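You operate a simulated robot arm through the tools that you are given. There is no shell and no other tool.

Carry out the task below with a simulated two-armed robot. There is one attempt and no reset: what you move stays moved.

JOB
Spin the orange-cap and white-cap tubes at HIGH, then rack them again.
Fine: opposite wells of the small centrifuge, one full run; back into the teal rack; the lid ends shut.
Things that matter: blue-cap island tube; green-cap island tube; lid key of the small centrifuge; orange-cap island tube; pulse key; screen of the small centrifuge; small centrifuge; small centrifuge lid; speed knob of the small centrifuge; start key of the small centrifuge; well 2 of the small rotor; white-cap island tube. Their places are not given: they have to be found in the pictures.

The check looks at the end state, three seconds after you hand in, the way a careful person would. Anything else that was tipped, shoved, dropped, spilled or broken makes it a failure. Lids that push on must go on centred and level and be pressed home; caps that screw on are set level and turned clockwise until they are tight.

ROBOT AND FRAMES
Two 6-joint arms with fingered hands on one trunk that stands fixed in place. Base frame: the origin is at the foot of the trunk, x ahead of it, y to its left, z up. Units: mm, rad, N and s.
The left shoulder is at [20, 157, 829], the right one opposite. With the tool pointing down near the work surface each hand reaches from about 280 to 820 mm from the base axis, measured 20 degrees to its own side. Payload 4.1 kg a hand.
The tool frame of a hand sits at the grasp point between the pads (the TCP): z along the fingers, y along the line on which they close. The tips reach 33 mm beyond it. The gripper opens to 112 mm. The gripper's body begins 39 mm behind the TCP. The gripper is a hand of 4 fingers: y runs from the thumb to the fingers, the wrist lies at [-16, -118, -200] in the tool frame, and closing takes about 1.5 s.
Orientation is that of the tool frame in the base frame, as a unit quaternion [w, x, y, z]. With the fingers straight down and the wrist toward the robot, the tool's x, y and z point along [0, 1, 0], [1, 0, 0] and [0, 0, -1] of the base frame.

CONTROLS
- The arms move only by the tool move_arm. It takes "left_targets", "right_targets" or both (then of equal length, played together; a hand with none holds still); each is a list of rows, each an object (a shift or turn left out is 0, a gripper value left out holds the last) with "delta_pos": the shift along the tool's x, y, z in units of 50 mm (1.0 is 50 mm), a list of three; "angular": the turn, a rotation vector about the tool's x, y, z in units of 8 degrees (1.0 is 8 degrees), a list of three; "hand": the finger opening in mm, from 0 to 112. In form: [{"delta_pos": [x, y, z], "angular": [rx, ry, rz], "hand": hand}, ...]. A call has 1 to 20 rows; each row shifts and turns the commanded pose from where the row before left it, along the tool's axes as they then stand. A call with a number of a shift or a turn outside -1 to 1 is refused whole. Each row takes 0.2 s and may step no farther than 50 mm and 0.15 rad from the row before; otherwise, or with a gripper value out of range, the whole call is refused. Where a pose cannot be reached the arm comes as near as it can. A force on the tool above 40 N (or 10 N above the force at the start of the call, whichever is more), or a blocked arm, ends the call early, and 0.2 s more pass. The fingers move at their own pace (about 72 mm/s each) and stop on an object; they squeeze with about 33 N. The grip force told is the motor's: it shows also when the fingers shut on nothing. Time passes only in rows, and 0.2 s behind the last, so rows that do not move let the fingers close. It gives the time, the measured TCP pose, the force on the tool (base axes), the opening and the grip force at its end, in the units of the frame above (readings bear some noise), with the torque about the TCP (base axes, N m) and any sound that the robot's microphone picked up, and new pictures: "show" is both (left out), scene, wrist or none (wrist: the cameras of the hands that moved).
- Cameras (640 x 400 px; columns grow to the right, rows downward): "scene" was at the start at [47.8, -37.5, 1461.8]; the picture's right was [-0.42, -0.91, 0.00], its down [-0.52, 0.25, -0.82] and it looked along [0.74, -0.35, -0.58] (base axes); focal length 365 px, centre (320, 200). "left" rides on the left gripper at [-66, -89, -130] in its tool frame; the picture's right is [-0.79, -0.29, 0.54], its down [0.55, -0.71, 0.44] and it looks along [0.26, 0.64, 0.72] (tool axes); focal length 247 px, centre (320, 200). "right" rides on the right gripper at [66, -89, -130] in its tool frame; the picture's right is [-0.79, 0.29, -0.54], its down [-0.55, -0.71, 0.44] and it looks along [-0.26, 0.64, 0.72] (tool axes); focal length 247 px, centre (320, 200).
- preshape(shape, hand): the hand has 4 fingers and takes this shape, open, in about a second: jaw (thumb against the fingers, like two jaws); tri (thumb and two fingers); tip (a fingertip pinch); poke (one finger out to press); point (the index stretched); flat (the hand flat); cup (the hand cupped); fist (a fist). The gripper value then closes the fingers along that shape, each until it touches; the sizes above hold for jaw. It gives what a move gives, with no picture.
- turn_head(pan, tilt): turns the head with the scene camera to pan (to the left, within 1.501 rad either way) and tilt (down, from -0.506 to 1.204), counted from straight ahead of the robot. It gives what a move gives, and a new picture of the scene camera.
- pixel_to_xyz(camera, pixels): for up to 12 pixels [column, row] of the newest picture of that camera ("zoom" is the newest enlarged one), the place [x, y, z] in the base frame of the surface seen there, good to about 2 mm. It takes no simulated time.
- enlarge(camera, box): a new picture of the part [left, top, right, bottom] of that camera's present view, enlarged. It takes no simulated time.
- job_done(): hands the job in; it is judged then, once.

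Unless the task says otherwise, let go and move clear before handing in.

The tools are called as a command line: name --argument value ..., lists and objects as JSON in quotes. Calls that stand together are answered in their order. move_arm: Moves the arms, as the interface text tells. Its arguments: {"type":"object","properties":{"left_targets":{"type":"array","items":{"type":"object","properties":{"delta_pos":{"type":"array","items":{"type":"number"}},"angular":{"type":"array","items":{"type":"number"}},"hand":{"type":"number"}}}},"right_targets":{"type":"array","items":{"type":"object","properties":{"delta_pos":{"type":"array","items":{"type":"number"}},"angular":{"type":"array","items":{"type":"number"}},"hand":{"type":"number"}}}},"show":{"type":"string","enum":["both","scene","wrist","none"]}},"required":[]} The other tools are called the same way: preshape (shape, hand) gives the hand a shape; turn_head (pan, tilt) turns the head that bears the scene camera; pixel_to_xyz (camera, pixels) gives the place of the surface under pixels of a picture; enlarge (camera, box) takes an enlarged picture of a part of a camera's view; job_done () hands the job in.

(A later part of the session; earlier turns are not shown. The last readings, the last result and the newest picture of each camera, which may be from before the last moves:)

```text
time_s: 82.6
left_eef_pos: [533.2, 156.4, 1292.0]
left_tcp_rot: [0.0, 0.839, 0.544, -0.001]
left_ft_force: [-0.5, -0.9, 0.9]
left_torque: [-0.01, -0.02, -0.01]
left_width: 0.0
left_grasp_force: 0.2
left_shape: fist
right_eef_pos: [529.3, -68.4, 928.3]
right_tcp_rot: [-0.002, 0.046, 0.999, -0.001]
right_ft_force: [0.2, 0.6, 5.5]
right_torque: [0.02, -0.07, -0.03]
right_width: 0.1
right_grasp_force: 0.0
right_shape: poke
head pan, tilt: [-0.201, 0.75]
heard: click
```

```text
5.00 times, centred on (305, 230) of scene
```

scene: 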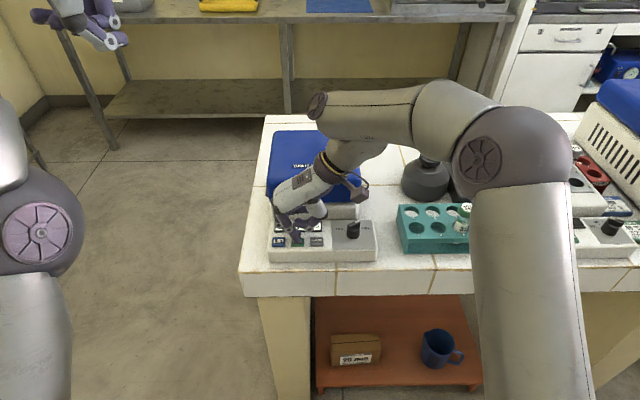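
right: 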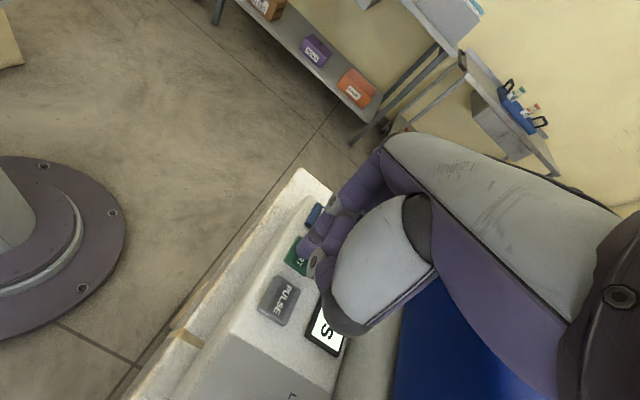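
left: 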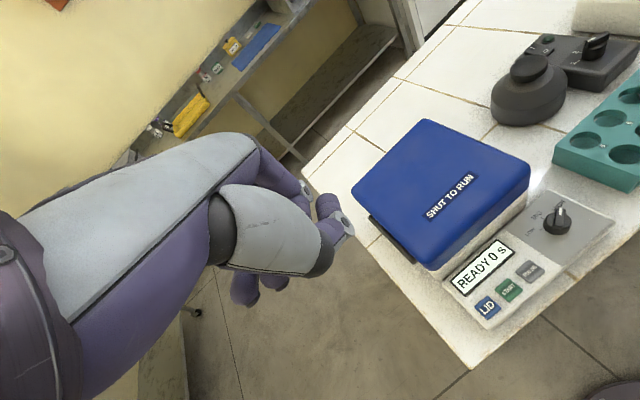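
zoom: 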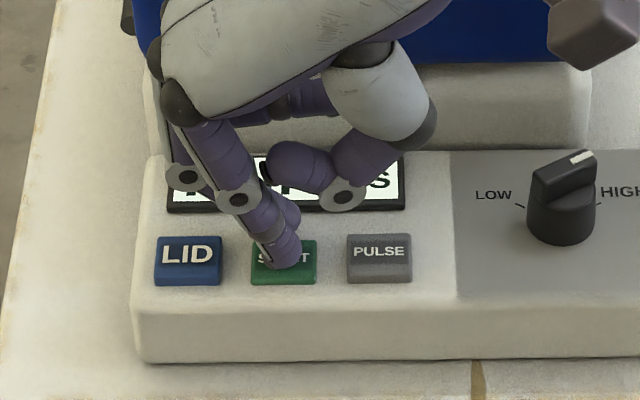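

A click was heard as the finger pressed START. I'll rise and read the screen.

move_arm --right_targets '[{"delta_pos": [0, 0, -0.6]}, {"delta_pos": [0, -0.3, -0.8]}, {"delta_pos": [0, -0.9, -0.3]}, {"delta_pos": [0, -0.9, 0]}, {"delta_pos": [0, 0, 0]}]'

enlarge --camera "scene" --box '[250, 120, 390, 270]'

```text
time_s: 83.8
left_eef_pos: [532.7, 156.5, 1292.9]
left_tcp_rot: [0.0, 0.838, 0.545, -0.001]
left_ft_force: [0.4, 0.1, 0.6]
left_torque: [0.01, -0.02, 0.0]
left_width: 0.1
left_grasp_force: 0.0
left_shape: fist
right_eef_pos: [516.0, -173.7, 1012.1]
right_tcp_rot: [0.0, 0.044, 0.999, 0.0]
right_ft_force: [0.6, -0.5, -0.3]
right_torque: [0.0, 0.02, 0.02]
right_width: 0.3
right_grasp_force: 0.1
right_shape: poke
head pan, tilt: [-0.201, 0.75]
```

scene: 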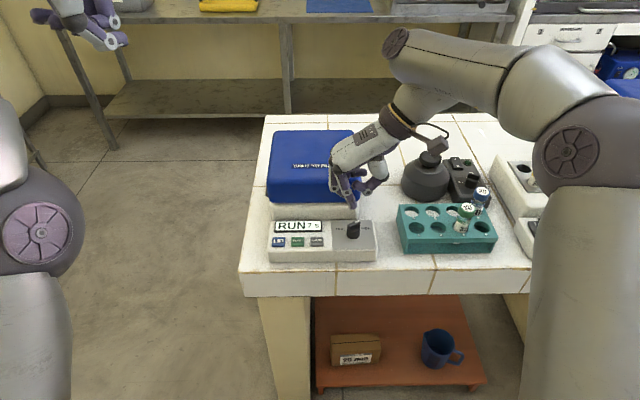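
right: 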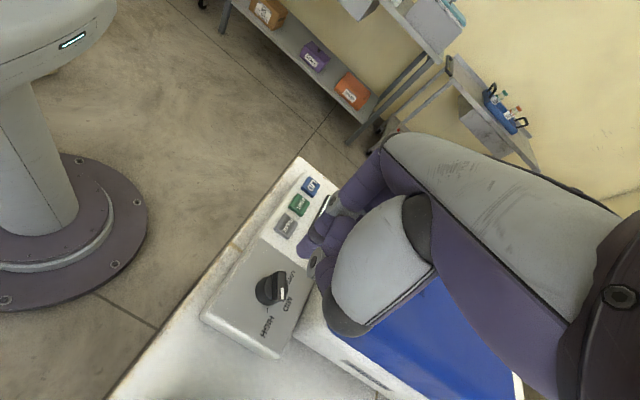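

```text
2.67 times, centred on (320, 195) of scene
```

zoom: 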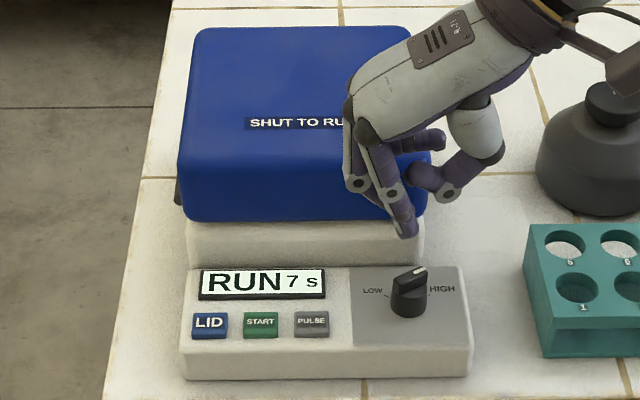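

The screen shows "RUN 7 s", so the run has begun. While it runs, I'll bring the left arm back and down to a comfortable place.

move_arm --left_targets '[{"delta_pos": [0, -0.8, 0.4]}, {"delta_pos": [0, -0.8, 0.4]}, {"delta_pos": [0, -0.8, 0.4]}, {"delta_pos": [0, -0.8, 0]}, {"delta_pos": [0, -0.6, 0]}, {"delta_pos": [0, 0, 0]}, {"delta_pos": [0, 0, 0]}, {"delta_pos": [0, 0, 0]}, {"delta_pos": [0, 0, 0]}, {"delta_pos": [0, 0, 0]}]' --show "scene"

enlarge --camera "scene" --box '[250, 120, 390, 270]'

```text
time_s: 86.0
left_eef_pos: [362.4, 234.1, 1233.1]
left_tcp_rot: [0.0, 0.84, 0.543, -0.001]
left_ft_force: [-0.4, -0.5, -0.9]
left_torque: [0.03, -0.02, 0.0]
left_width: 0.1
left_grasp_force: 0.0
left_shape: fist
left hand out of reach, approached as far as the arm can: row 1
right_eef_pos: [517.3, -172.0, 1011.8]
right_tcp_rot: [-0.001, 0.044, 0.999, -0.001]
right_ft_force: [0.1, 0.0, 0.6]
right_torque: [0.02, 0.0, 0.02]
right_width: 0.2
right_grasp_force: 0.1
right_shape: poke
head pan, tilt: [-0.201, 0.75]
```

scene: 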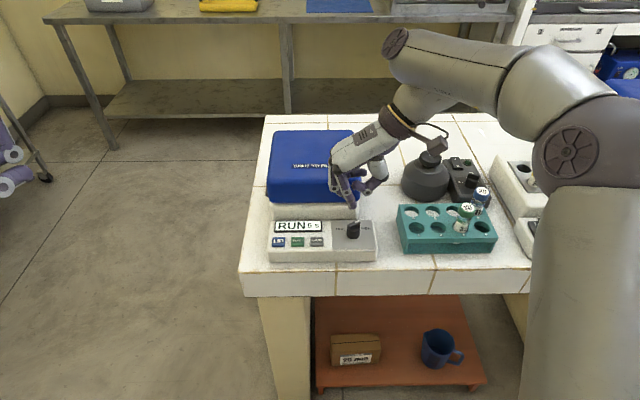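

```text
2.67 times, centred on (320, 195) of scene
```

zoom: 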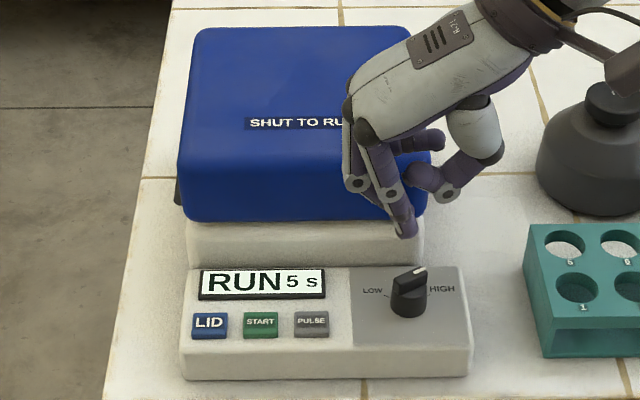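

The countdown reads 5 s. I'll wait with the arms still.

move_arm --right_targets '[{"delta_pos": [0, 0, 0]}, {"delta_pos": [0, 0, 0]}, {"delta_pos": [0, 0, 0]}, {"delta_pos": [0, 0, 0]}, {"delta_pos": [0, 0, 0]}, {"delta_pos": [0, 0, 0]}, {"delta_pos": [0, 0, 0]}, {"delta_pos": [0, 0, 0]}, {"delta_pos": [0, 0, 0]}, {"delta_pos": [0, 0, 0]}, {"delta_pos": [0, 0, 0]}, {"delta_pos": [0, 0, 0]}, {"delta_pos": [0, 0, 0]}, {"delta_pos": [0, 0, 0]}, {"delta_pos": [0, 0, 0]}, {"delta_pos": [0, 0, 0]}, {"delta_pos": [0, 0, 0]}, {"delta_pos": [0, 0, 0]}, {"delta_pos": [0, 0, 0]}, {"delta_pos": [0, 0, 0]}]' --show "scene"

enlarge --camera "scene" --box '[250, 120, 390, 270]'

```text
time_s: 90.2
left_eef_pos: [362.8, 233.6, 1233.9]
left_tcp_rot: [0.0, 0.839, 0.544, 0.0]
left_ft_force: [0.7, -0.4, -0.1]
left_torque: [-0.01, -0.01, -0.01]
left_width: 0.0
left_grasp_force: 0.0
left_shape: fist
right_eef_pos: [517.1, -172.9, 1011.5]
right_tcp_rot: [-0.002, 0.045, 0.999, -0.001]
right_ft_force: [-0.1, -0.2, 0.1]
right_torque: [-0.01, -0.01, 0.03]
right_width: 0.2
right_grasp_force: 0.0
right_shape: poke
head pan, tilt: [-0.201, 0.75]
```

scene: 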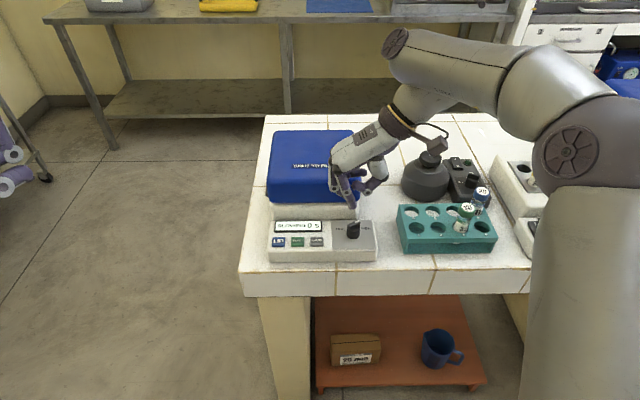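

```text
2.67 times, centred on (320, 195) of scene
```

zoom: 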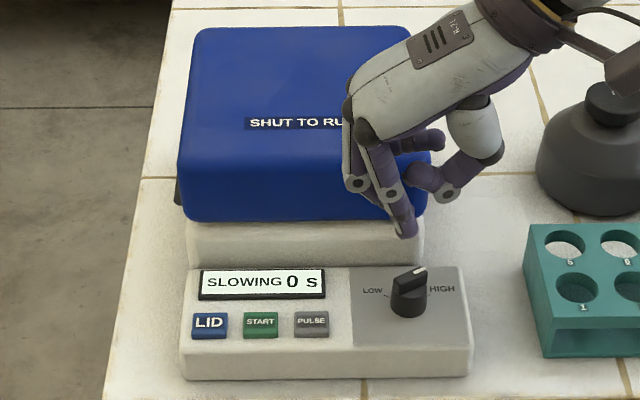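

The screen reads "SLOWING 0 s"; the rotor is coasting down. I'll wait further until it shows the run is done.

move_arm --right_targets '[{"delta_pos": [0, 0, 0]}, {"delta_pos": [0, 0, 0]}, {"delta_pos": [0, 0, 0]}, {"delta_pos": [0, 0, 0]}, {"delta_pos": [0, 0, 0]}, {"delta_pos": [0, 0, 0]}, {"delta_pos": [0, 0, 0]}, {"delta_pos": [0, 0, 0]}, {"delta_pos": [0, 0, 0]}, {"delta_pos": [0, 0, 0]}, {"delta_pos": [0, 0, 0]}, {"delta_pos": [0, 0, 0]}, {"delta_pos": [0, 0, 0]}, {"delta_pos": [0, 0, 0]}, {"delta_pos": [0, 0, 0]}, {"delta_pos": [0, 0, 0]}]' --show "scene"

enlarge --camera "scene" --box '[250, 120, 390, 270]'

```text
time_s: 93.6
left_eef_pos: [361.4, 232.8, 1234.0]
left_tcp_rot: [0.001, 0.839, 0.543, 0.0]
left_ft_force: [-0.4, -0.2, 0.5]
left_torque: [-0.01, -0.01, -0.02]
left_width: 0.0
left_grasp_force: 0.1
left_shape: fist
right_eef_pos: [516.4, -172.2, 1012.5]
right_tcp_rot: [-0.001, 0.044, 0.999, -0.001]
right_ft_force: [-0.1, 1.4, 0.0]
right_torque: [0.01, 0.03, -0.02]
right_width: 0.0
right_grasp_force: 0.0
right_shape: poke
head pan, tilt: [-0.201, 0.75]
```

scene: 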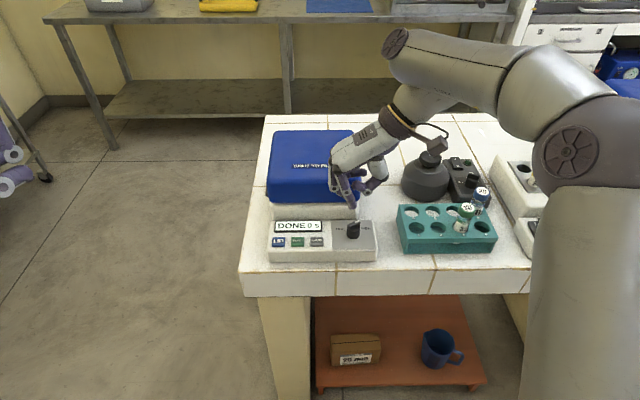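

```text
2.67 times, centred on (320, 195) of scene
```

zoom: 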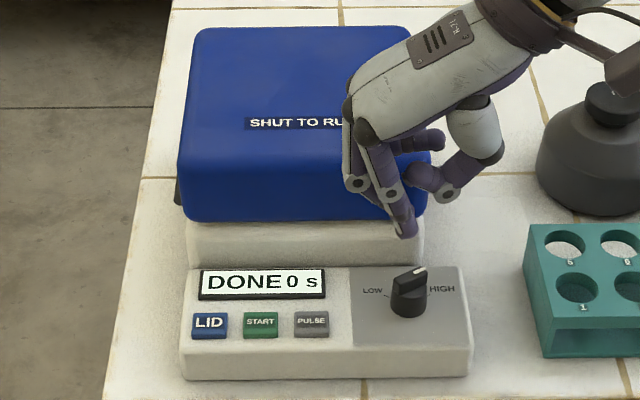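

The screen now reads "DONE 0 s". I'll bring the finger over the LID key at about (528,-30).

move_arm --right_targets '[{"delta_pos": [-0.042, 0.715, 0]}, {"delta_pos": [-0.042, 0.715, 0]}, {"delta_pos": [-0.042, 0.715, 0]}, {"delta_pos": [-0.042, 0.715, 0]}, {"delta_pos": [0, 0, 0.6]}, {"delta_pos": [0, 0, 0.6]}, {"delta_pos": [0, 0, 0]}]'

enlarge --camera "scene" --box '[240, 170, 360, 270]'

enlarge --camera "right" --box '[200, 150, 420, 320]'

```text
time_s: 95.2
left_eef_pos: [361.8, 231.7, 1233.6]
left_tcp_rot: [0.0, 0.839, 0.544, 0.0]
left_ft_force: [0.6, -0.1, -0.1]
left_torque: [0.0, -0.02, -0.01]
left_width: 0.1
left_grasp_force: 0.0
left_shape: fist
right_eef_pos: [539.5, -30.1, 949.3]
right_tcp_rot: [-0.001, 0.045, 0.999, -0.001]
right_ft_force: [0.0, -0.2, 0.7]
right_torque: [-0.01, -0.01, 0.01]
right_width: 0.0
right_grasp_force: 0.0
right_shape: poke
head pan, tilt: [-0.201, 0.75]
```

scene: 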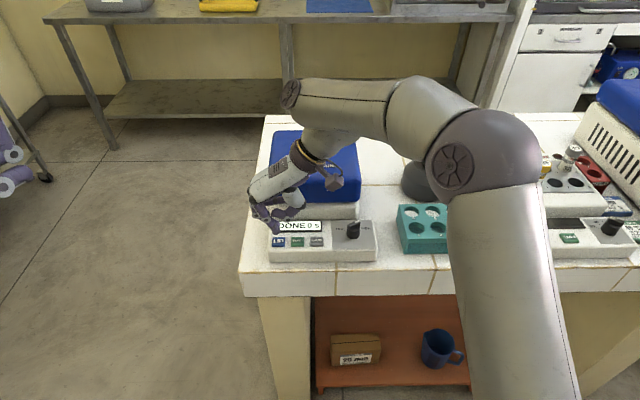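
right: 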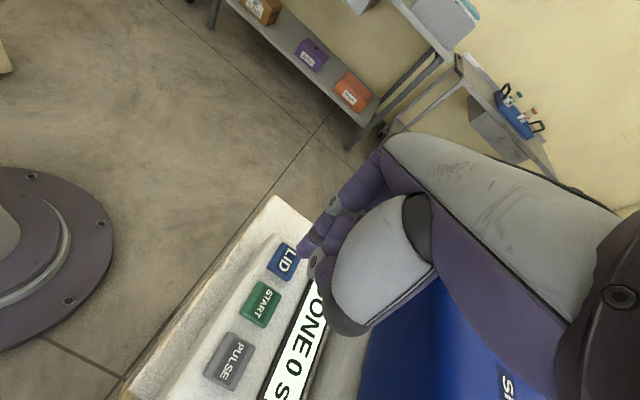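

```text
4.00 times, centred on (300, 220) of scene
```

zoom: 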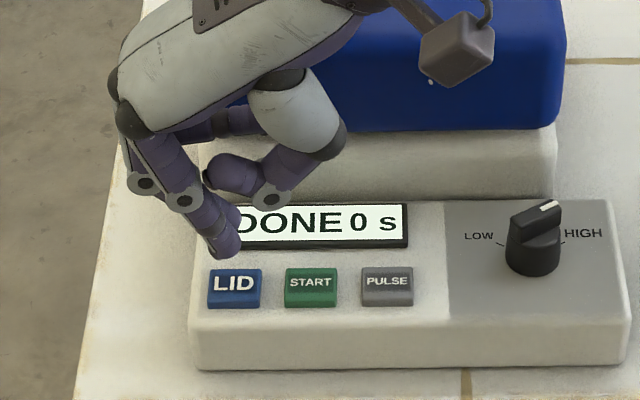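

```text
2.35 times, centred on (310, 235) of right
```

zoom: 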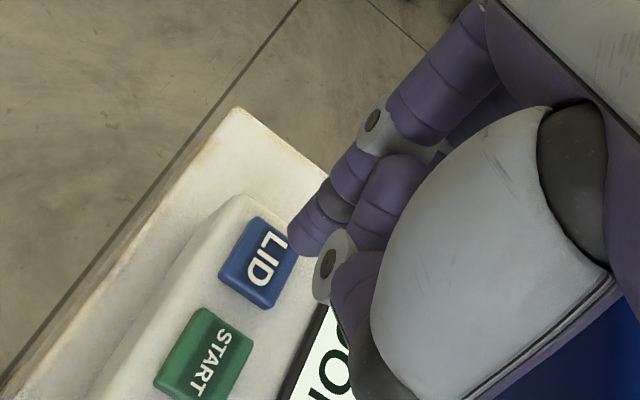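

I'll check the tip's place against the LID key before pressing.

pixel_to_xyz --camera "zoom" --pixels '[[300, 250], [292, 238], [315, 245], [260, 265], [240, 275], [275, 250], [320, 210]]'

pixel_to_xyz --camera "scene" --pixels '[[277, 233], [278, 231], [275, 230], [278, 240], [278, 242]]'

```text
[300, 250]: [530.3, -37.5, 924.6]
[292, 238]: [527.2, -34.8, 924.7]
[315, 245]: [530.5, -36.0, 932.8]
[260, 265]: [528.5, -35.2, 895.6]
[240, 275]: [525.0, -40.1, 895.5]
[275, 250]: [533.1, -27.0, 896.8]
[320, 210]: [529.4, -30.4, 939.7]
```

```text
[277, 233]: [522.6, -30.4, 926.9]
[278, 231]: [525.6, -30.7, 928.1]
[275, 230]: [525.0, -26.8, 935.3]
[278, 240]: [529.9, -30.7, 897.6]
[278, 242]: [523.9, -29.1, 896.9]
```

The tip is centred over the LID key (≈(530,-30)). I'll press down in small steps.

move_arm --right_targets '[{"delta_pos": [0.02, 0, 0.22]}, {"delta_pos": [0, 0, 0.08]}, {"delta_pos": [0, 0, 0.06]}, {"delta_pos": [0, 0, 0.05]}, {"delta_pos": [0, 0, 0.03]}, {"delta_pos": [0, 0, 0]}]' --show "scene"

enlarge --camera "scene" --box '[190, 90, 370, 270]'

```text
time_s: 96.6
left_eef_pos: [361.4, 234.5, 1233.4]
left_tcp_rot: [0.0, 0.839, 0.544, 0.0]
left_ft_force: [-0.5, -0.4, -0.3]
left_torque: [-0.01, 0.01, 0.01]
left_width: 0.0
left_grasp_force: 0.1
left_shape: fist
right_eef_pos: [539.5, -30.3, 928.3]
right_tcp_rot: [-0.002, 0.044, 0.999, -0.001]
right_ft_force: [0.2, 0.5, 0.2]
right_torque: [0.0, -0.03, 0.0]
right_width: 0.0
right_grasp_force: 0.0
right_shape: poke
head pan, tilt: [-0.201, 0.75]
```

scene: 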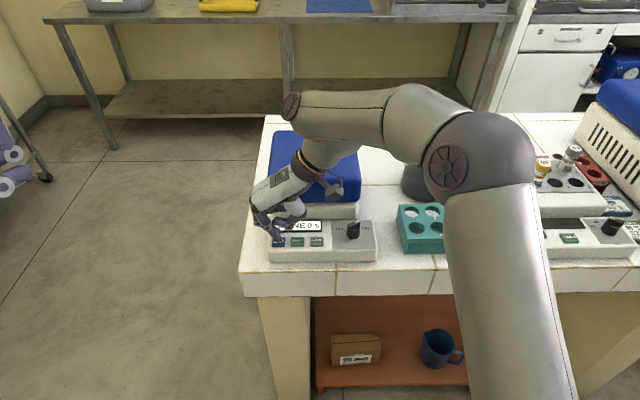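

```text
2.22 times, centred on (280, 180) of scene
```

zoom: 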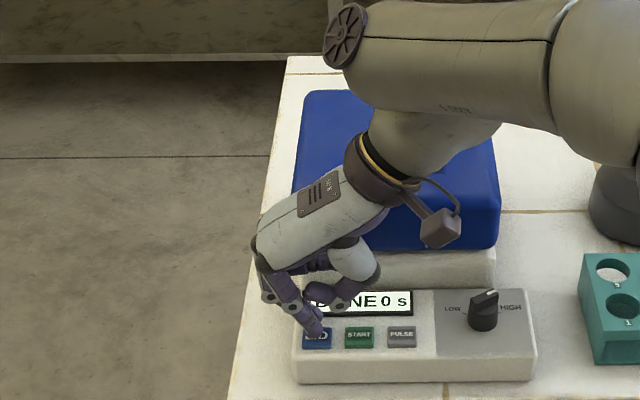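

No force or click yet at z≈928, so I'll go down a few mm more in 1.5 mm steps.

move_arm --right_targets '[{"delta_pos": [0, 0, 0.03]}, {"delta_pos": [0, 0, 0.03]}, {"delta_pos": [0, 0, 0.03]}, {"delta_pos": [0, 0, 0]}]' --show "scene"

enlarge --camera "scene" --box '[190, 90, 370, 270]'

```text
time_s: 97.6
left_eef_pos: [361.1, 233.3, 1234.3]
left_tcp_rot: [0.0, 0.839, 0.544, 0.0]
left_ft_force: [0.3, 0.3, -0.3]
left_torque: [0.0, 0.0, 0.01]
left_width: 0.1
left_grasp_force: 0.1
left_shape: fist
right_eef_pos: [539.1, -29.5, 925.9]
right_tcp_rot: [0.0, 0.045, 0.999, -0.001]
right_ft_force: [3.2, 0.8, 7.1]
right_torque: [0.03, -0.04, -0.05]
right_width: 0.2
right_grasp_force: 0.0
right_shape: poke
head pan, tilt: [-0.201, 0.75]
heard: click
```

scene: 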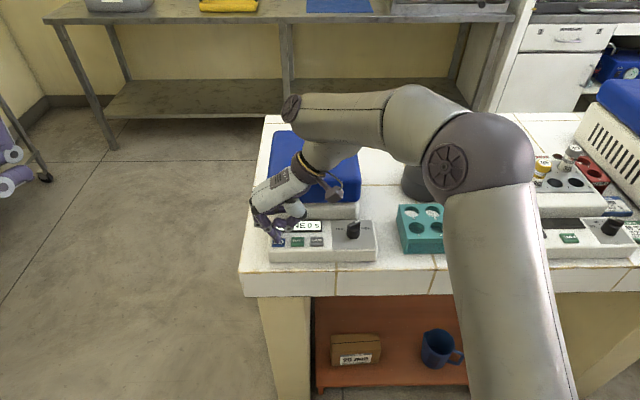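

```text
2.22 times, centred on (280, 180) of scene
```

zoom: 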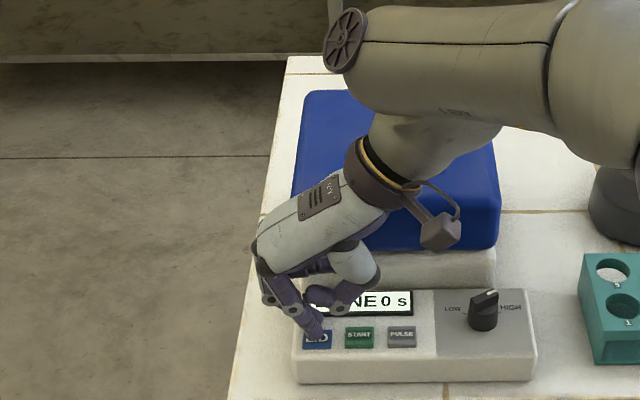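

Another click on the LID key; the lid hasn't visibly moved. I'll lift off and move the hand right and toward me to clear it.

move_arm --right_targets '[{"delta_pos": [0, 0, -0.6]}, {"delta_pos": [0.3, -0.3, -0.6]}, {"delta_pos": [0.6, -0.7, 0]}, {"delta_pos": [0.6, -0.7, 0]}, {"delta_pos": [0.6, -0.7, 0]}, {"delta_pos": [0.3, -0.7, 0]}, {"delta_pos": [0, -0.7, 0]}, {"delta_pos": [0, 0, 0]}]' --show "scene"

enlarge --camera "scene" --box '[190, 90, 370, 270]'

```text
time_s: 99.4
left_eef_pos: [361.0, 233.4, 1233.5]
left_tcp_rot: [0.001, 0.839, 0.544, 0.0]
left_ft_force: [-0.5, 0.2, -0.2]
left_torque: [-0.02, -0.02, 0.02]
left_width: 0.0
left_grasp_force: 0.0
left_shape: fist
right_eef_pos: [403.0, -211.4, 987.1]
right_tcp_rot: [-0.001, 0.045, 0.999, 0.0]
right_ft_force: [0.4, 0.0, -0.4]
right_torque: [-0.03, 0.01, 0.01]
right_width: 0.0
right_grasp_force: 0.1
right_shape: poke
head pan, tilt: [-0.201, 0.75]
```

scene: 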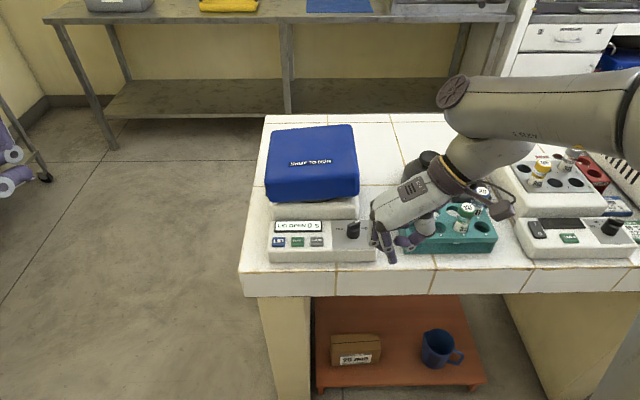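

```text
2.22 times, centred on (280, 180) of scene
```

zoom: 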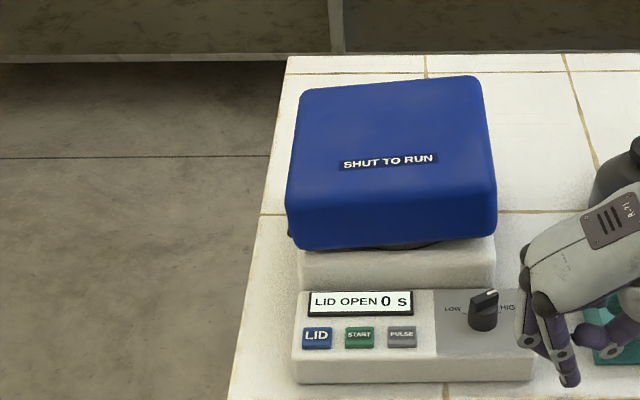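

The screen says "LID OPEN 0 s" and the lid has popped slightly up at its right edge (zoom (490,230)). I'll measure its free edge and gap.

enlarge --camera "scene" --box '[255, 115, 375, 225]'

pixel_to_xyz --camera "zoom" --pixels '[[540, 60], [552, 285], [548, 250], [552, 180], [555, 300], [545, 310], [60, 300], [75, 60], [310, 170], [530, 150], [80, 210], [300, 300]]'

```text
3.64 times, centred on (315, 170) of scene
```

zoom: 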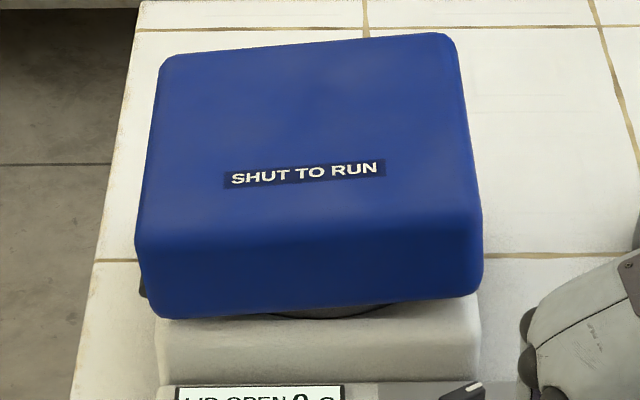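

```text
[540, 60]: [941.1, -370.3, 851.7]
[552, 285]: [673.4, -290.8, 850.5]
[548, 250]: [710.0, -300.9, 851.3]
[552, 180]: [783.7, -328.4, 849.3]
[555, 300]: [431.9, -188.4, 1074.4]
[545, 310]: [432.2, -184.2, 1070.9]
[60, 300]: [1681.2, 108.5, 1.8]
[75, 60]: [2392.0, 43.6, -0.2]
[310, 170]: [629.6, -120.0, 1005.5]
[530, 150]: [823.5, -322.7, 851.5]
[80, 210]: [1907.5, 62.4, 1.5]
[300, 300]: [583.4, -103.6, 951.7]
```

pixel_to_xyz --camera "zoom" --pixels '[[440, 45], [470, 210], [475, 285], [470, 292], [175, 62], [150, 220], [160, 312], [420, 150], [180, 150], [330, 312], [450, 300], [478, 240]]'

```text
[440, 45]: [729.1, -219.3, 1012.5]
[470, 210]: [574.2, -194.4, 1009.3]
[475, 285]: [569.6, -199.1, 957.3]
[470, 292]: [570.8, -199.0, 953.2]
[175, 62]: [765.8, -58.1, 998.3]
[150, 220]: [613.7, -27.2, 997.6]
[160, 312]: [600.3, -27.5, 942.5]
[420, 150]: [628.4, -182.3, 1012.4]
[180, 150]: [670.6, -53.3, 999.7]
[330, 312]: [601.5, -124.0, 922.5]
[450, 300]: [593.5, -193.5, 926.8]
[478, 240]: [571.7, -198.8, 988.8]
```

The free edge is ~28 mm above the housing (rim corner z≈953 at (570,-199)), so the poking finger can hook under it if I tilt the hand. I'll raise the right hand, turn to yaw ~52° and tilt the finger ~35° forward.

move_arm --right_targets '[{"delta_pos": [0, 0, -0.9]}, {"delta_pos": [0, 0, -0.9]}, {"angular": [0, 0, 0.82]}, {"angular": [0, 0, 0.82]}, {"angular": [0, 0, 0.82]}, {"angular": [0, 0, 0.82]}, {"angular": [0, 0, 0.82]}, {"angular": [-0.875, 0, 0]}, {"angular": [-0.875, 0, 0]}, {"angular": [-0.875, 0, 0]}, {"angular": [-0.875, 0, 0]}, {"angular": [-0.875, 0, 0]}, {"delta_pos": [0, 0, 0]}]'

enlarge --camera "scene" --box '[340, 100, 540, 260]'

```text
time_s: 102.2
left_eef_pos: [360.9, 233.5, 1233.2]
left_tcp_rot: [0.001, 0.84, 0.543, 0.0]
left_ft_force: [-0.3, -0.8, -0.4]
left_torque: [0.01, 0.0, 0.01]
left_width: 0.1
left_grasp_force: 0.0
left_shape: fist
right_eef_pos: [403.2, -209.4, 1075.9]
right_tcp_rot: [0.097, 0.31, 0.902, 0.283]
right_ft_force: [-0.9, 0.0, -0.8]
right_torque: [0.02, 0.01, 0.0]
right_width: 0.0
right_grasp_force: 0.0
right_shape: poke
head pan, tilt: [-0.201, 0.75]
```

scene: 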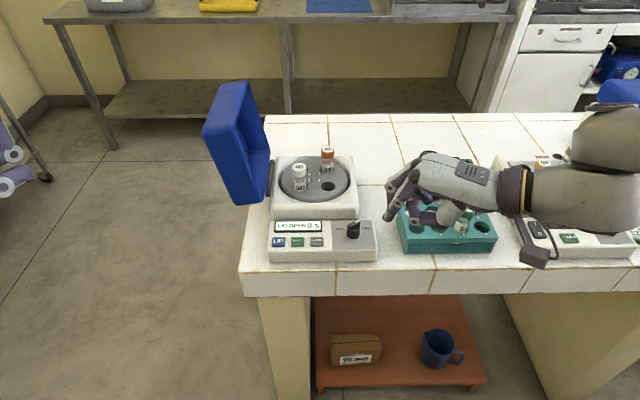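
right: 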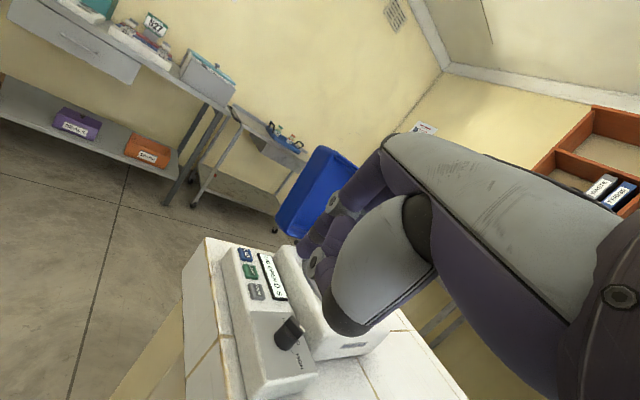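

```text
2.50 times, centred on (440, 180) of scene
```

zoom: 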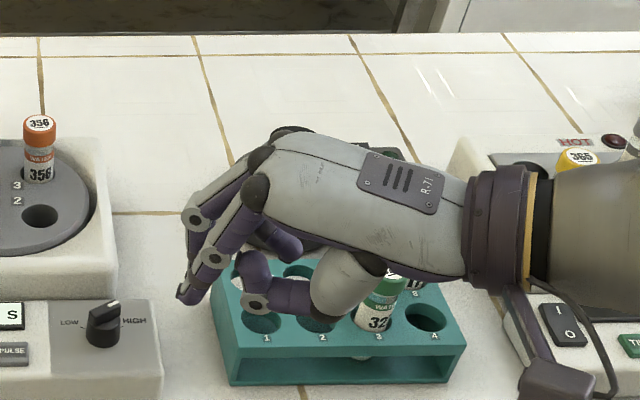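

The lid has swung fully open by itself, and both tubes are visible in the rotor. I'll undo the tilt and return to the tri shape.

move_arm --right_targets '[{"angular": [0.875, 0, 0]}, {"angular": [0.875, 0, 0]}, {"angular": [0.875, 0, 0]}, {"angular": [0.875, 0, 0]}, {"angular": [0.875, 0, 0]}, {"delta_pos": [0, 0, 0]}]' --show "none"

preshape --shape "tri" --hand "right"

move_arm --right_targets '[{"hand": 56}, {"hand": 56}, {"hand": 56}, {"hand": 56}]'

enlarge --camera "scene" --box '[255, 130, 375, 220]'

```text
time_s: 103.6
left_eef_pos: [361.3, 232.6, 1233.5]
left_tcp_rot: [0.0, 0.839, 0.544, 0.0]
left_ft_force: [-0.4, -0.8, -0.2]
left_torque: [0.01, 0.05, -0.01]
left_width: 0.1
left_grasp_force: 0.0
left_shape: fist
right_eef_pos: [404.1, -208.6, 1077.0]
right_tcp_rot: [-0.001, 0.325, 0.946, -0.002]
right_ft_force: [-0.7, -0.3, 0.1]
right_torque: [-0.01, -0.01, -0.02]
right_width: 0.0
right_grasp_force: 0.2
right_shape: poke
head pan, tilt: [-0.201, 0.75]
```

```text
time_s: 104.5
left_eef_pos: [362.1, 232.7, 1233.8]
left_tcp_rot: [0.0, 0.839, 0.544, 0.001]
left_ft_force: [0.0, -0.6, -0.6]
left_torque: [-0.02, -0.02, -0.01]
left_width: 0.0
left_grasp_force: 0.1
left_shape: fist
right_eef_pos: [403.7, -209.4, 1076.2]
right_tcp_rot: [-0.001, 0.325, 0.946, -0.002]
right_ft_force: [-0.7, 0.7, 0.0]
right_torque: [-0.02, -0.01, 0.0]
right_width: 111.8
right_grasp_force: 0.0
right_shape: tri
head pan, tilt: [-0.201, 0.75]
```

```text
time_s: 105.5
left_eef_pos: [361.5, 234.1, 1233.4]
left_tcp_rot: [0.0, 0.839, 0.545, 0.0]
left_ft_force: [1.3, 0.9, -0.4]
left_torque: [-0.02, -0.01, -0.01]
left_width: 0.0
left_grasp_force: 0.1
left_shape: fist
right_eef_pos: [403.7, -208.3, 1076.7]
right_tcp_rot: [-0.001, 0.324, 0.946, -0.002]
right_ft_force: [-0.5, -0.3, 0.2]
right_torque: [-0.02, -0.02, 0.05]
right_width: 56.5
right_grasp_force: 0.1
right_shape: tri
head pan, tilt: [-0.201, 0.75]
```

scene: 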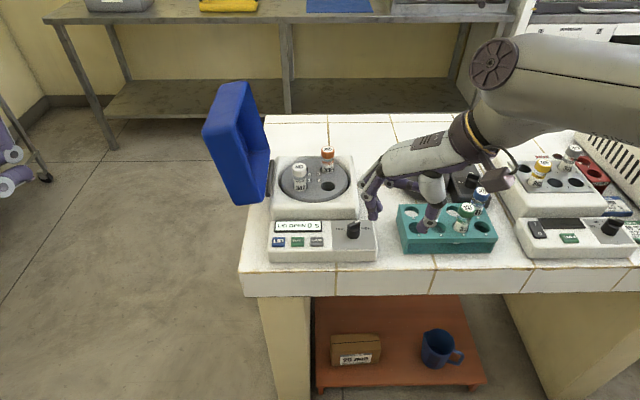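
right: 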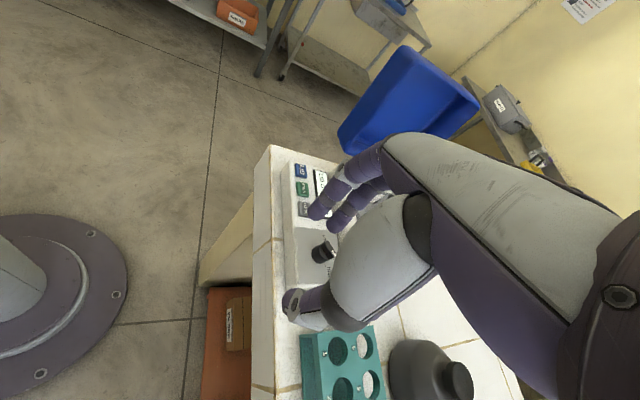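

```text
4.44 times, centred on (315, 175) of scene
```

zoom: 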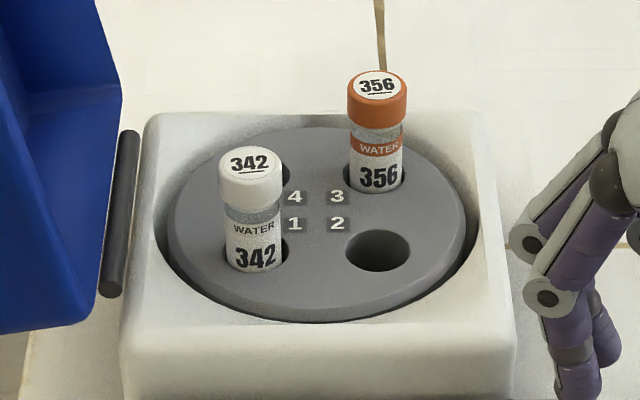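

The rotor stopped in the same orientation with both tubes upright. I'll measure the cap centres.

pixel_to_xyz --camera "zoom" --pixels '[[250, 163], [221, 165], [281, 163], [250, 147], [250, 180], [377, 85], [349, 88], [406, 87], [377, 71], [377, 100]]'

```text
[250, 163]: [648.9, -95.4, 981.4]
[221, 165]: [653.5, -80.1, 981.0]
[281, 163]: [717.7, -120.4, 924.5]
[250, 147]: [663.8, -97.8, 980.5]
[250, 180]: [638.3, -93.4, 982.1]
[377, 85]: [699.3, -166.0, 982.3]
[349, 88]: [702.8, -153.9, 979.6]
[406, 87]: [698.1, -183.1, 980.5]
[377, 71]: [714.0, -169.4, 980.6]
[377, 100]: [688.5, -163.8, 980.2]
```

White is at (650,-96), orange at (700,-166), cap tops z≈981. I'll go over the white tube first at yaw 52°.

move_arm --right_targets '[{"delta_pos": [-0.42, 0.8, 0.05], "hand": 52}, {"delta_pos": [-0.42, 0.8, 0.05]}, {"delta_pos": [-0.42, 0.8, 0.05]}, {"delta_pos": [-0.42, 0.8, 0.05]}, {"delta_pos": [-0.42, 0.8, 0.05]}, {"delta_pos": [-0.42, 0.8, 0.05]}, {"delta_pos": [0, 0, 0]}]'

enlarge --camera "scene" --box '[255, 110, 375, 220]'

```text
time_s: 107.1
left_eef_pos: [361.8, 233.4, 1233.6]
left_tcp_rot: [0.0, 0.839, 0.544, -0.001]
left_ft_force: [-0.5, 0.1, 0.9]
left_torque: [-0.01, -0.07, -0.03]
left_width: 0.2
left_grasp_force: 0.0
left_shape: fist
right_eef_pos: [650.3, -99.3, 1060.2]
right_tcp_rot: [-0.001, 0.325, 0.946, -0.001]
right_ft_force: [-0.6, 0.2, -0.9]
right_torque: [-0.02, 0.01, 0.01]
right_width: 52.6
right_grasp_force: 0.1
right_shape: tri
head pan, tilt: [-0.201, 0.75]
```

scene: 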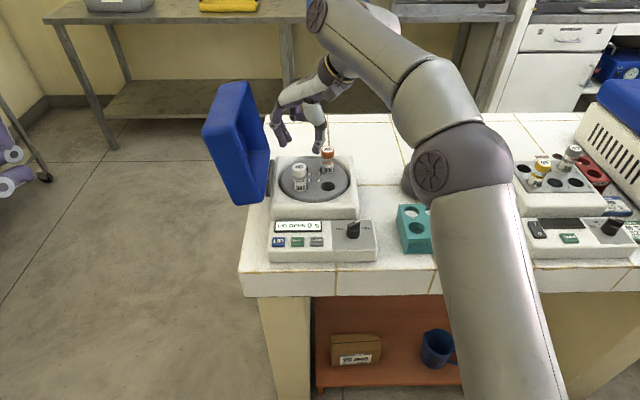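
right: 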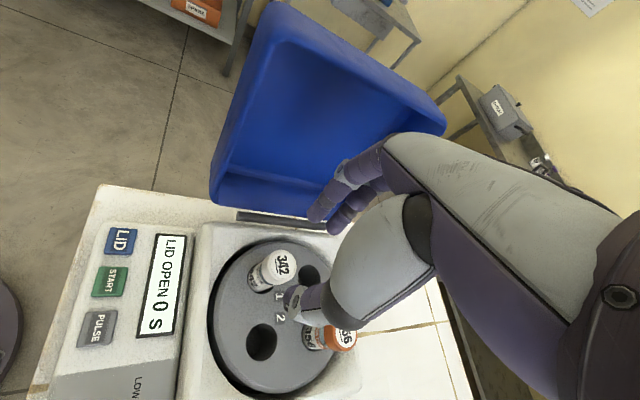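

```text
3.64 times, centred on (315, 165) of scene
```

zoom: 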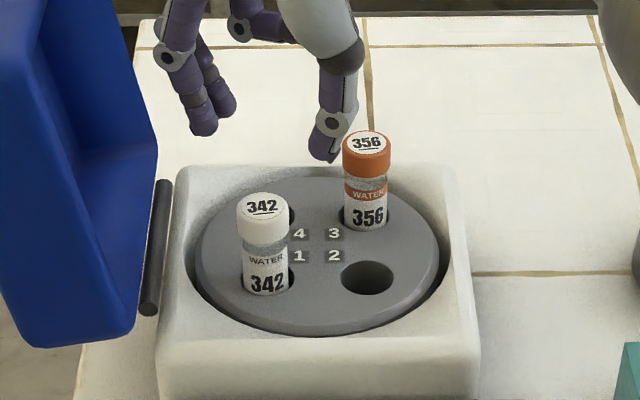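

The hand is above white, 3 mm off in y. I'll correct and descend to z≈972, then check before closing.

move_arm --right_targets '[{"delta_pos": [0.037, 0.047, 0]}, {"delta_pos": [0, 0, 0.5]}, {"delta_pos": [0, 0, 0.5]}, {"delta_pos": [0, 0, 0.4]}, {"delta_pos": [0, 0, 0.35]}, {"delta_pos": [0, 0, 0]}]'

enlarge --camera "scene" --box '[255, 110, 375, 220]'

enlarge --camera "right" --box '[220, 180, 380, 340]'

```text
time_s: 108.5
left_eef_pos: [362.0, 233.1, 1232.6]
left_tcp_rot: [0.001, 0.839, 0.544, 0.0]
left_ft_force: [0.9, -0.8, 0.8]
left_torque: [-0.02, 0.01, -0.02]
left_width: 0.0
left_grasp_force: 0.1
left_shape: fist
right_eef_pos: [650.5, -94.9, 971.3]
right_tcp_rot: [-0.002, 0.325, 0.946, -0.001]
right_ft_force: [-0.1, -0.2, 0.6]
right_torque: [-0.04, 0.0, -0.02]
right_width: 52.5
right_grasp_force: 0.1
right_shape: tri
head pan, tilt: [-0.201, 0.75]
```

scene: 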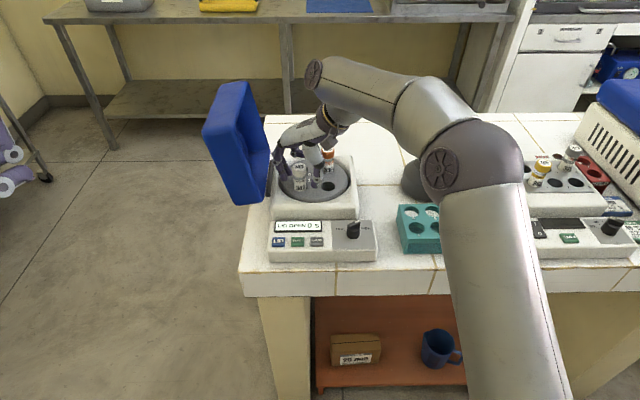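
right: 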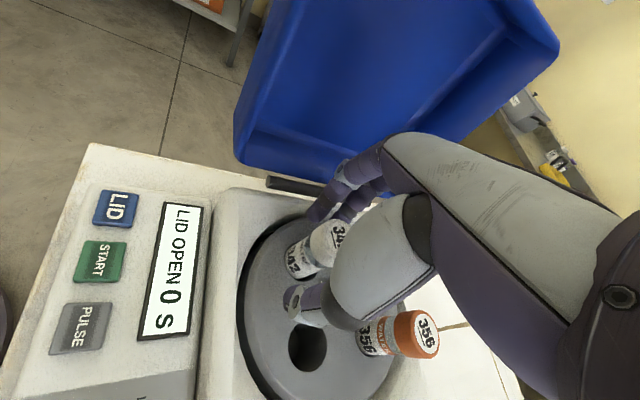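

```text
3.64 times, centred on (315, 165) of scene
```

zoom: 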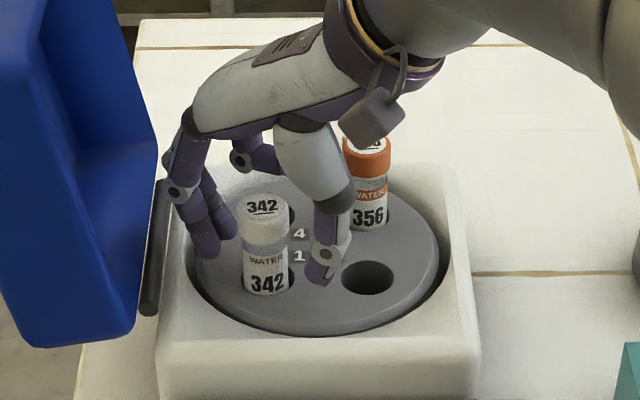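

```text
2.50 times, centred on (300, 260) of right
```

zoom: 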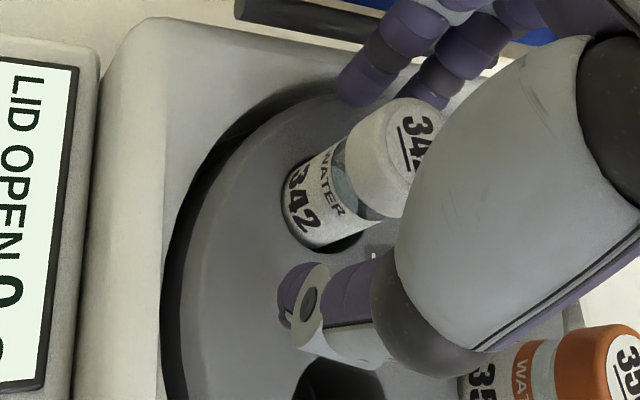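

The fingers straddle the white tube evenly. I'll close and lift it.

move_arm --right_targets '[{"hand": 10}, {"hand": 10}, {"hand": 10}, {"hand": 10}, {"hand": 10}, {"hand": 10}, {"delta_pos": [0, 0, -0.3]}, {"delta_pos": [0, 0, -0.5]}, {"delta_pos": [0, 0, -0.5]}, {"delta_pos": [0, 0, -0.3]}, {"delta_pos": [0, 0, 0]}]'

enlarge --camera "scene" --box '[255, 90, 375, 220]'

```text
time_s: 110.9
left_eef_pos: [361.7, 233.8, 1233.8]
left_tcp_rot: [0.0, 0.839, 0.544, 0.001]
left_ft_force: [-0.2, -0.3, -0.1]
left_torque: [-0.01, -0.02, -0.02]
left_width: 0.0
left_grasp_force: 0.0
left_shape: fist
right_eef_pos: [650.4, -95.6, 1051.4]
right_tcp_rot: [0.0, 0.324, 0.946, -0.002]
right_ft_force: [-0.3, 0.5, 0.2]
right_torque: [-0.02, -0.01, -0.01]
right_width: 17.3
right_grasp_force: 32.6
right_shape: tri
head pan, tilt: [-0.201, 0.75]
```

scene: 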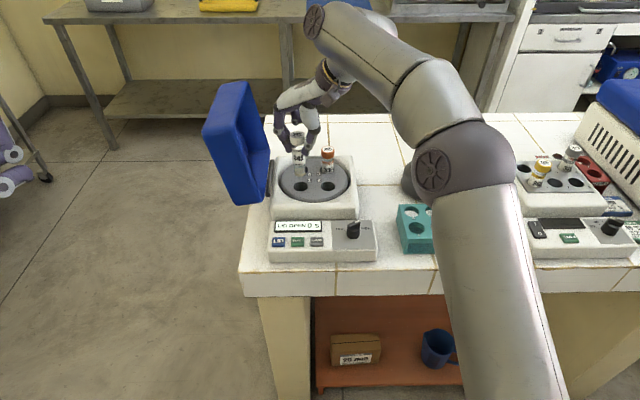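
right: 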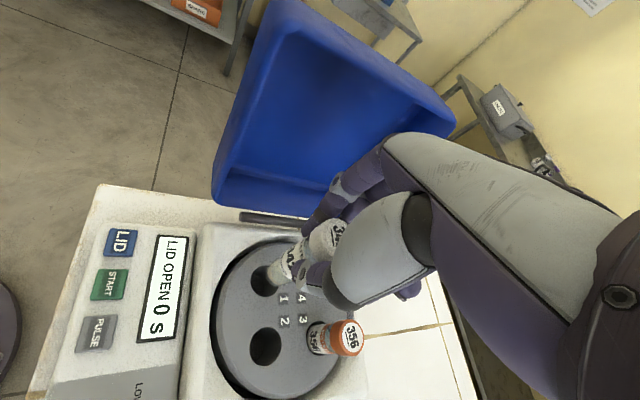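

```text
3.08 times, centred on (315, 155) of scene
```

zoom: 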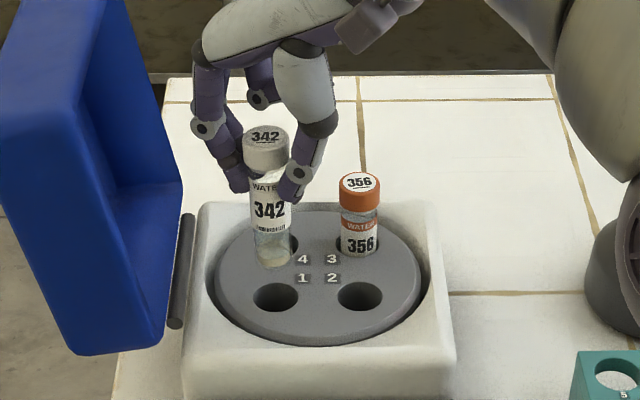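

White is lifted (pellet visible at its foot). I'll carry it back over hole 6 of the rack at (546,-363.5).

move_arm --right_targets '[{"delta_pos": [-0.206, -0.69, 0]}, {"delta_pos": [-0.206, -0.69, 0]}, {"delta_pos": [-0.206, -0.69, 0]}, {"delta_pos": [-0.206, -0.69, 0]}, {"delta_pos": [-0.206, -0.69, 0]}, {"delta_pos": [-0.206, -0.69, 0]}, {"delta_pos": [-0.206, -0.69, 0]}, {"delta_pos": [-0.206, -0.69, 0]}, {"delta_pos": [0, 0, 0]}]'

enlarge --camera "scene" --box '[390, 120, 510, 250]'

enlarge --camera "right" --box '[180, 180, 360, 360]'

```text
time_s: 112.9
left_eef_pos: [361.8, 232.5, 1234.6]
left_tcp_rot: [0.0, 0.839, 0.544, -0.001]
left_ft_force: [0.8, -0.2, -0.5]
left_torque: [0.02, 0.0, -0.05]
left_width: 0.1
left_grasp_force: 0.1
left_shape: fist
right_eef_pos: [546.5, -362.8, 1052.6]
right_tcp_rot: [-0.001, 0.325, 0.946, -0.002]
right_ft_force: [-1.1, 0.3, -0.1]
right_torque: [-0.01, 0.01, -0.01]
right_width: 17.2
right_grasp_force: 33.2
right_shape: tri
head pan, tilt: [-0.201, 0.75]
```

scene: 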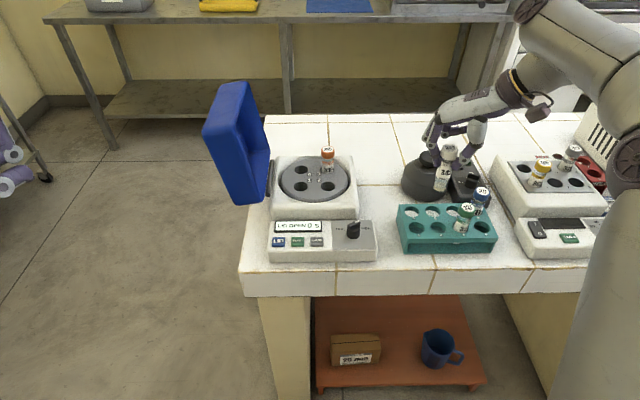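
right: 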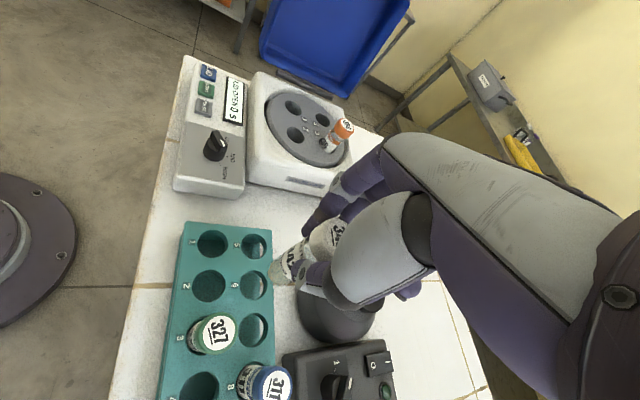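

```text
3.08 times, centred on (450, 185) of scene
```

zoom: 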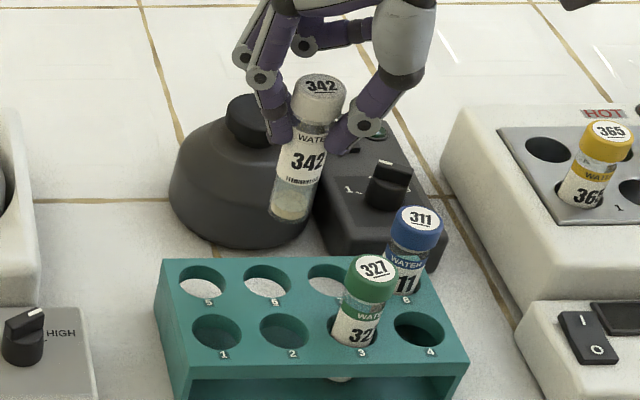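

```text
2.22 times, centred on (270, 270) of right
```

zoom: 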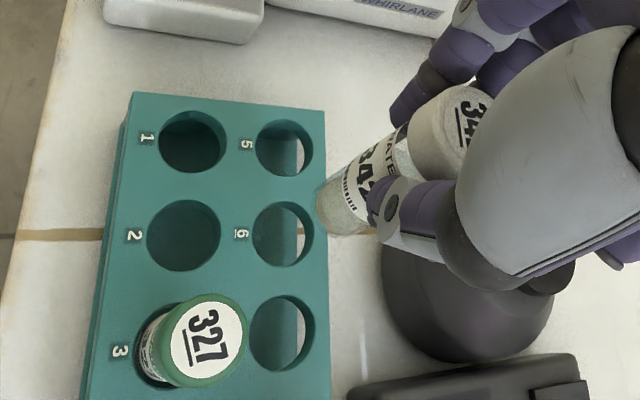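

I'll verify hole 6's centre now that it's empty, from the right-camera zoom (ellipse around (283,235)).

pixel_to_xyz --camera "zoom" --pixels '[[248, 235], [318, 237], [283, 197], [283, 273], [252, 148], [318, 150], [270, 240], [183, 194], [183, 276], [141, 236], [226, 236]]'

pixel_to_xyz --camera "scene" --pixels '[[425, 211], [441, 211], [432, 205], [433, 218], [439, 200], [437, 195], [443, 190]]'

```text
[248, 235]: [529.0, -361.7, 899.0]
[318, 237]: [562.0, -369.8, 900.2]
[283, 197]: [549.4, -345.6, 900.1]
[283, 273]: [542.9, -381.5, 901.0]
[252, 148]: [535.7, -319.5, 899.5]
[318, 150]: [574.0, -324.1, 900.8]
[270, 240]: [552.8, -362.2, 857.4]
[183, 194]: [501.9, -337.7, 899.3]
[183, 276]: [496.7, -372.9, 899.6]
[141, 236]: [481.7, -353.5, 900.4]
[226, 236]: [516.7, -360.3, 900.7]
```

```text
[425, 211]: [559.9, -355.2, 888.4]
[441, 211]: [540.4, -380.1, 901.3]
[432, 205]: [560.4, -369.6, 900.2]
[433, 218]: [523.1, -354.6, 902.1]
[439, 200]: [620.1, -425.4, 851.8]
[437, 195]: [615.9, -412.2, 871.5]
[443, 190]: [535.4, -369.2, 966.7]
```

Hole 6's centre is (546,-364). I'll check where the tube's foot hangs relative to it.

enlarge --camera "scene" --box '[415, 135, 475, 225]'

pixel_to_xyz --camera "zoom" --pixels '[[285, 225], [250, 225], [312, 230], [300, 170], [268, 165], [328, 170], [310, 110], [323, 48], [292, 45], [350, 50]]'

```text
4.44 times, centred on (445, 180) of scene
```

zoom: 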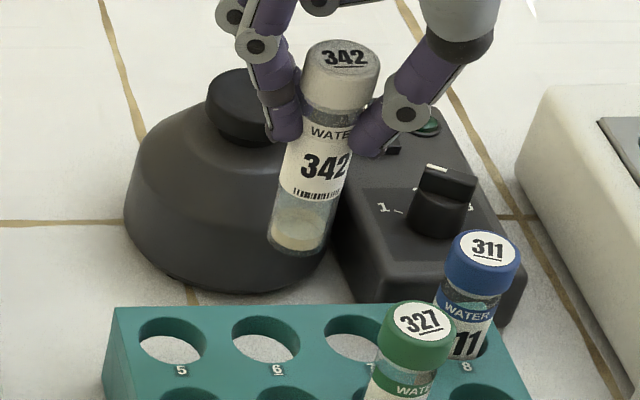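

```text
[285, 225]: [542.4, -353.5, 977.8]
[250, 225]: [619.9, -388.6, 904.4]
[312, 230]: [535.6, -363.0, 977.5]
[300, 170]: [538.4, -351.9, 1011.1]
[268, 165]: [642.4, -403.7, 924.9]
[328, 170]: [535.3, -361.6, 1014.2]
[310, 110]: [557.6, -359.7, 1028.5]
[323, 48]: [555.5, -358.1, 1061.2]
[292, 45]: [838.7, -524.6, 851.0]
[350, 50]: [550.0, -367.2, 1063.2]
```

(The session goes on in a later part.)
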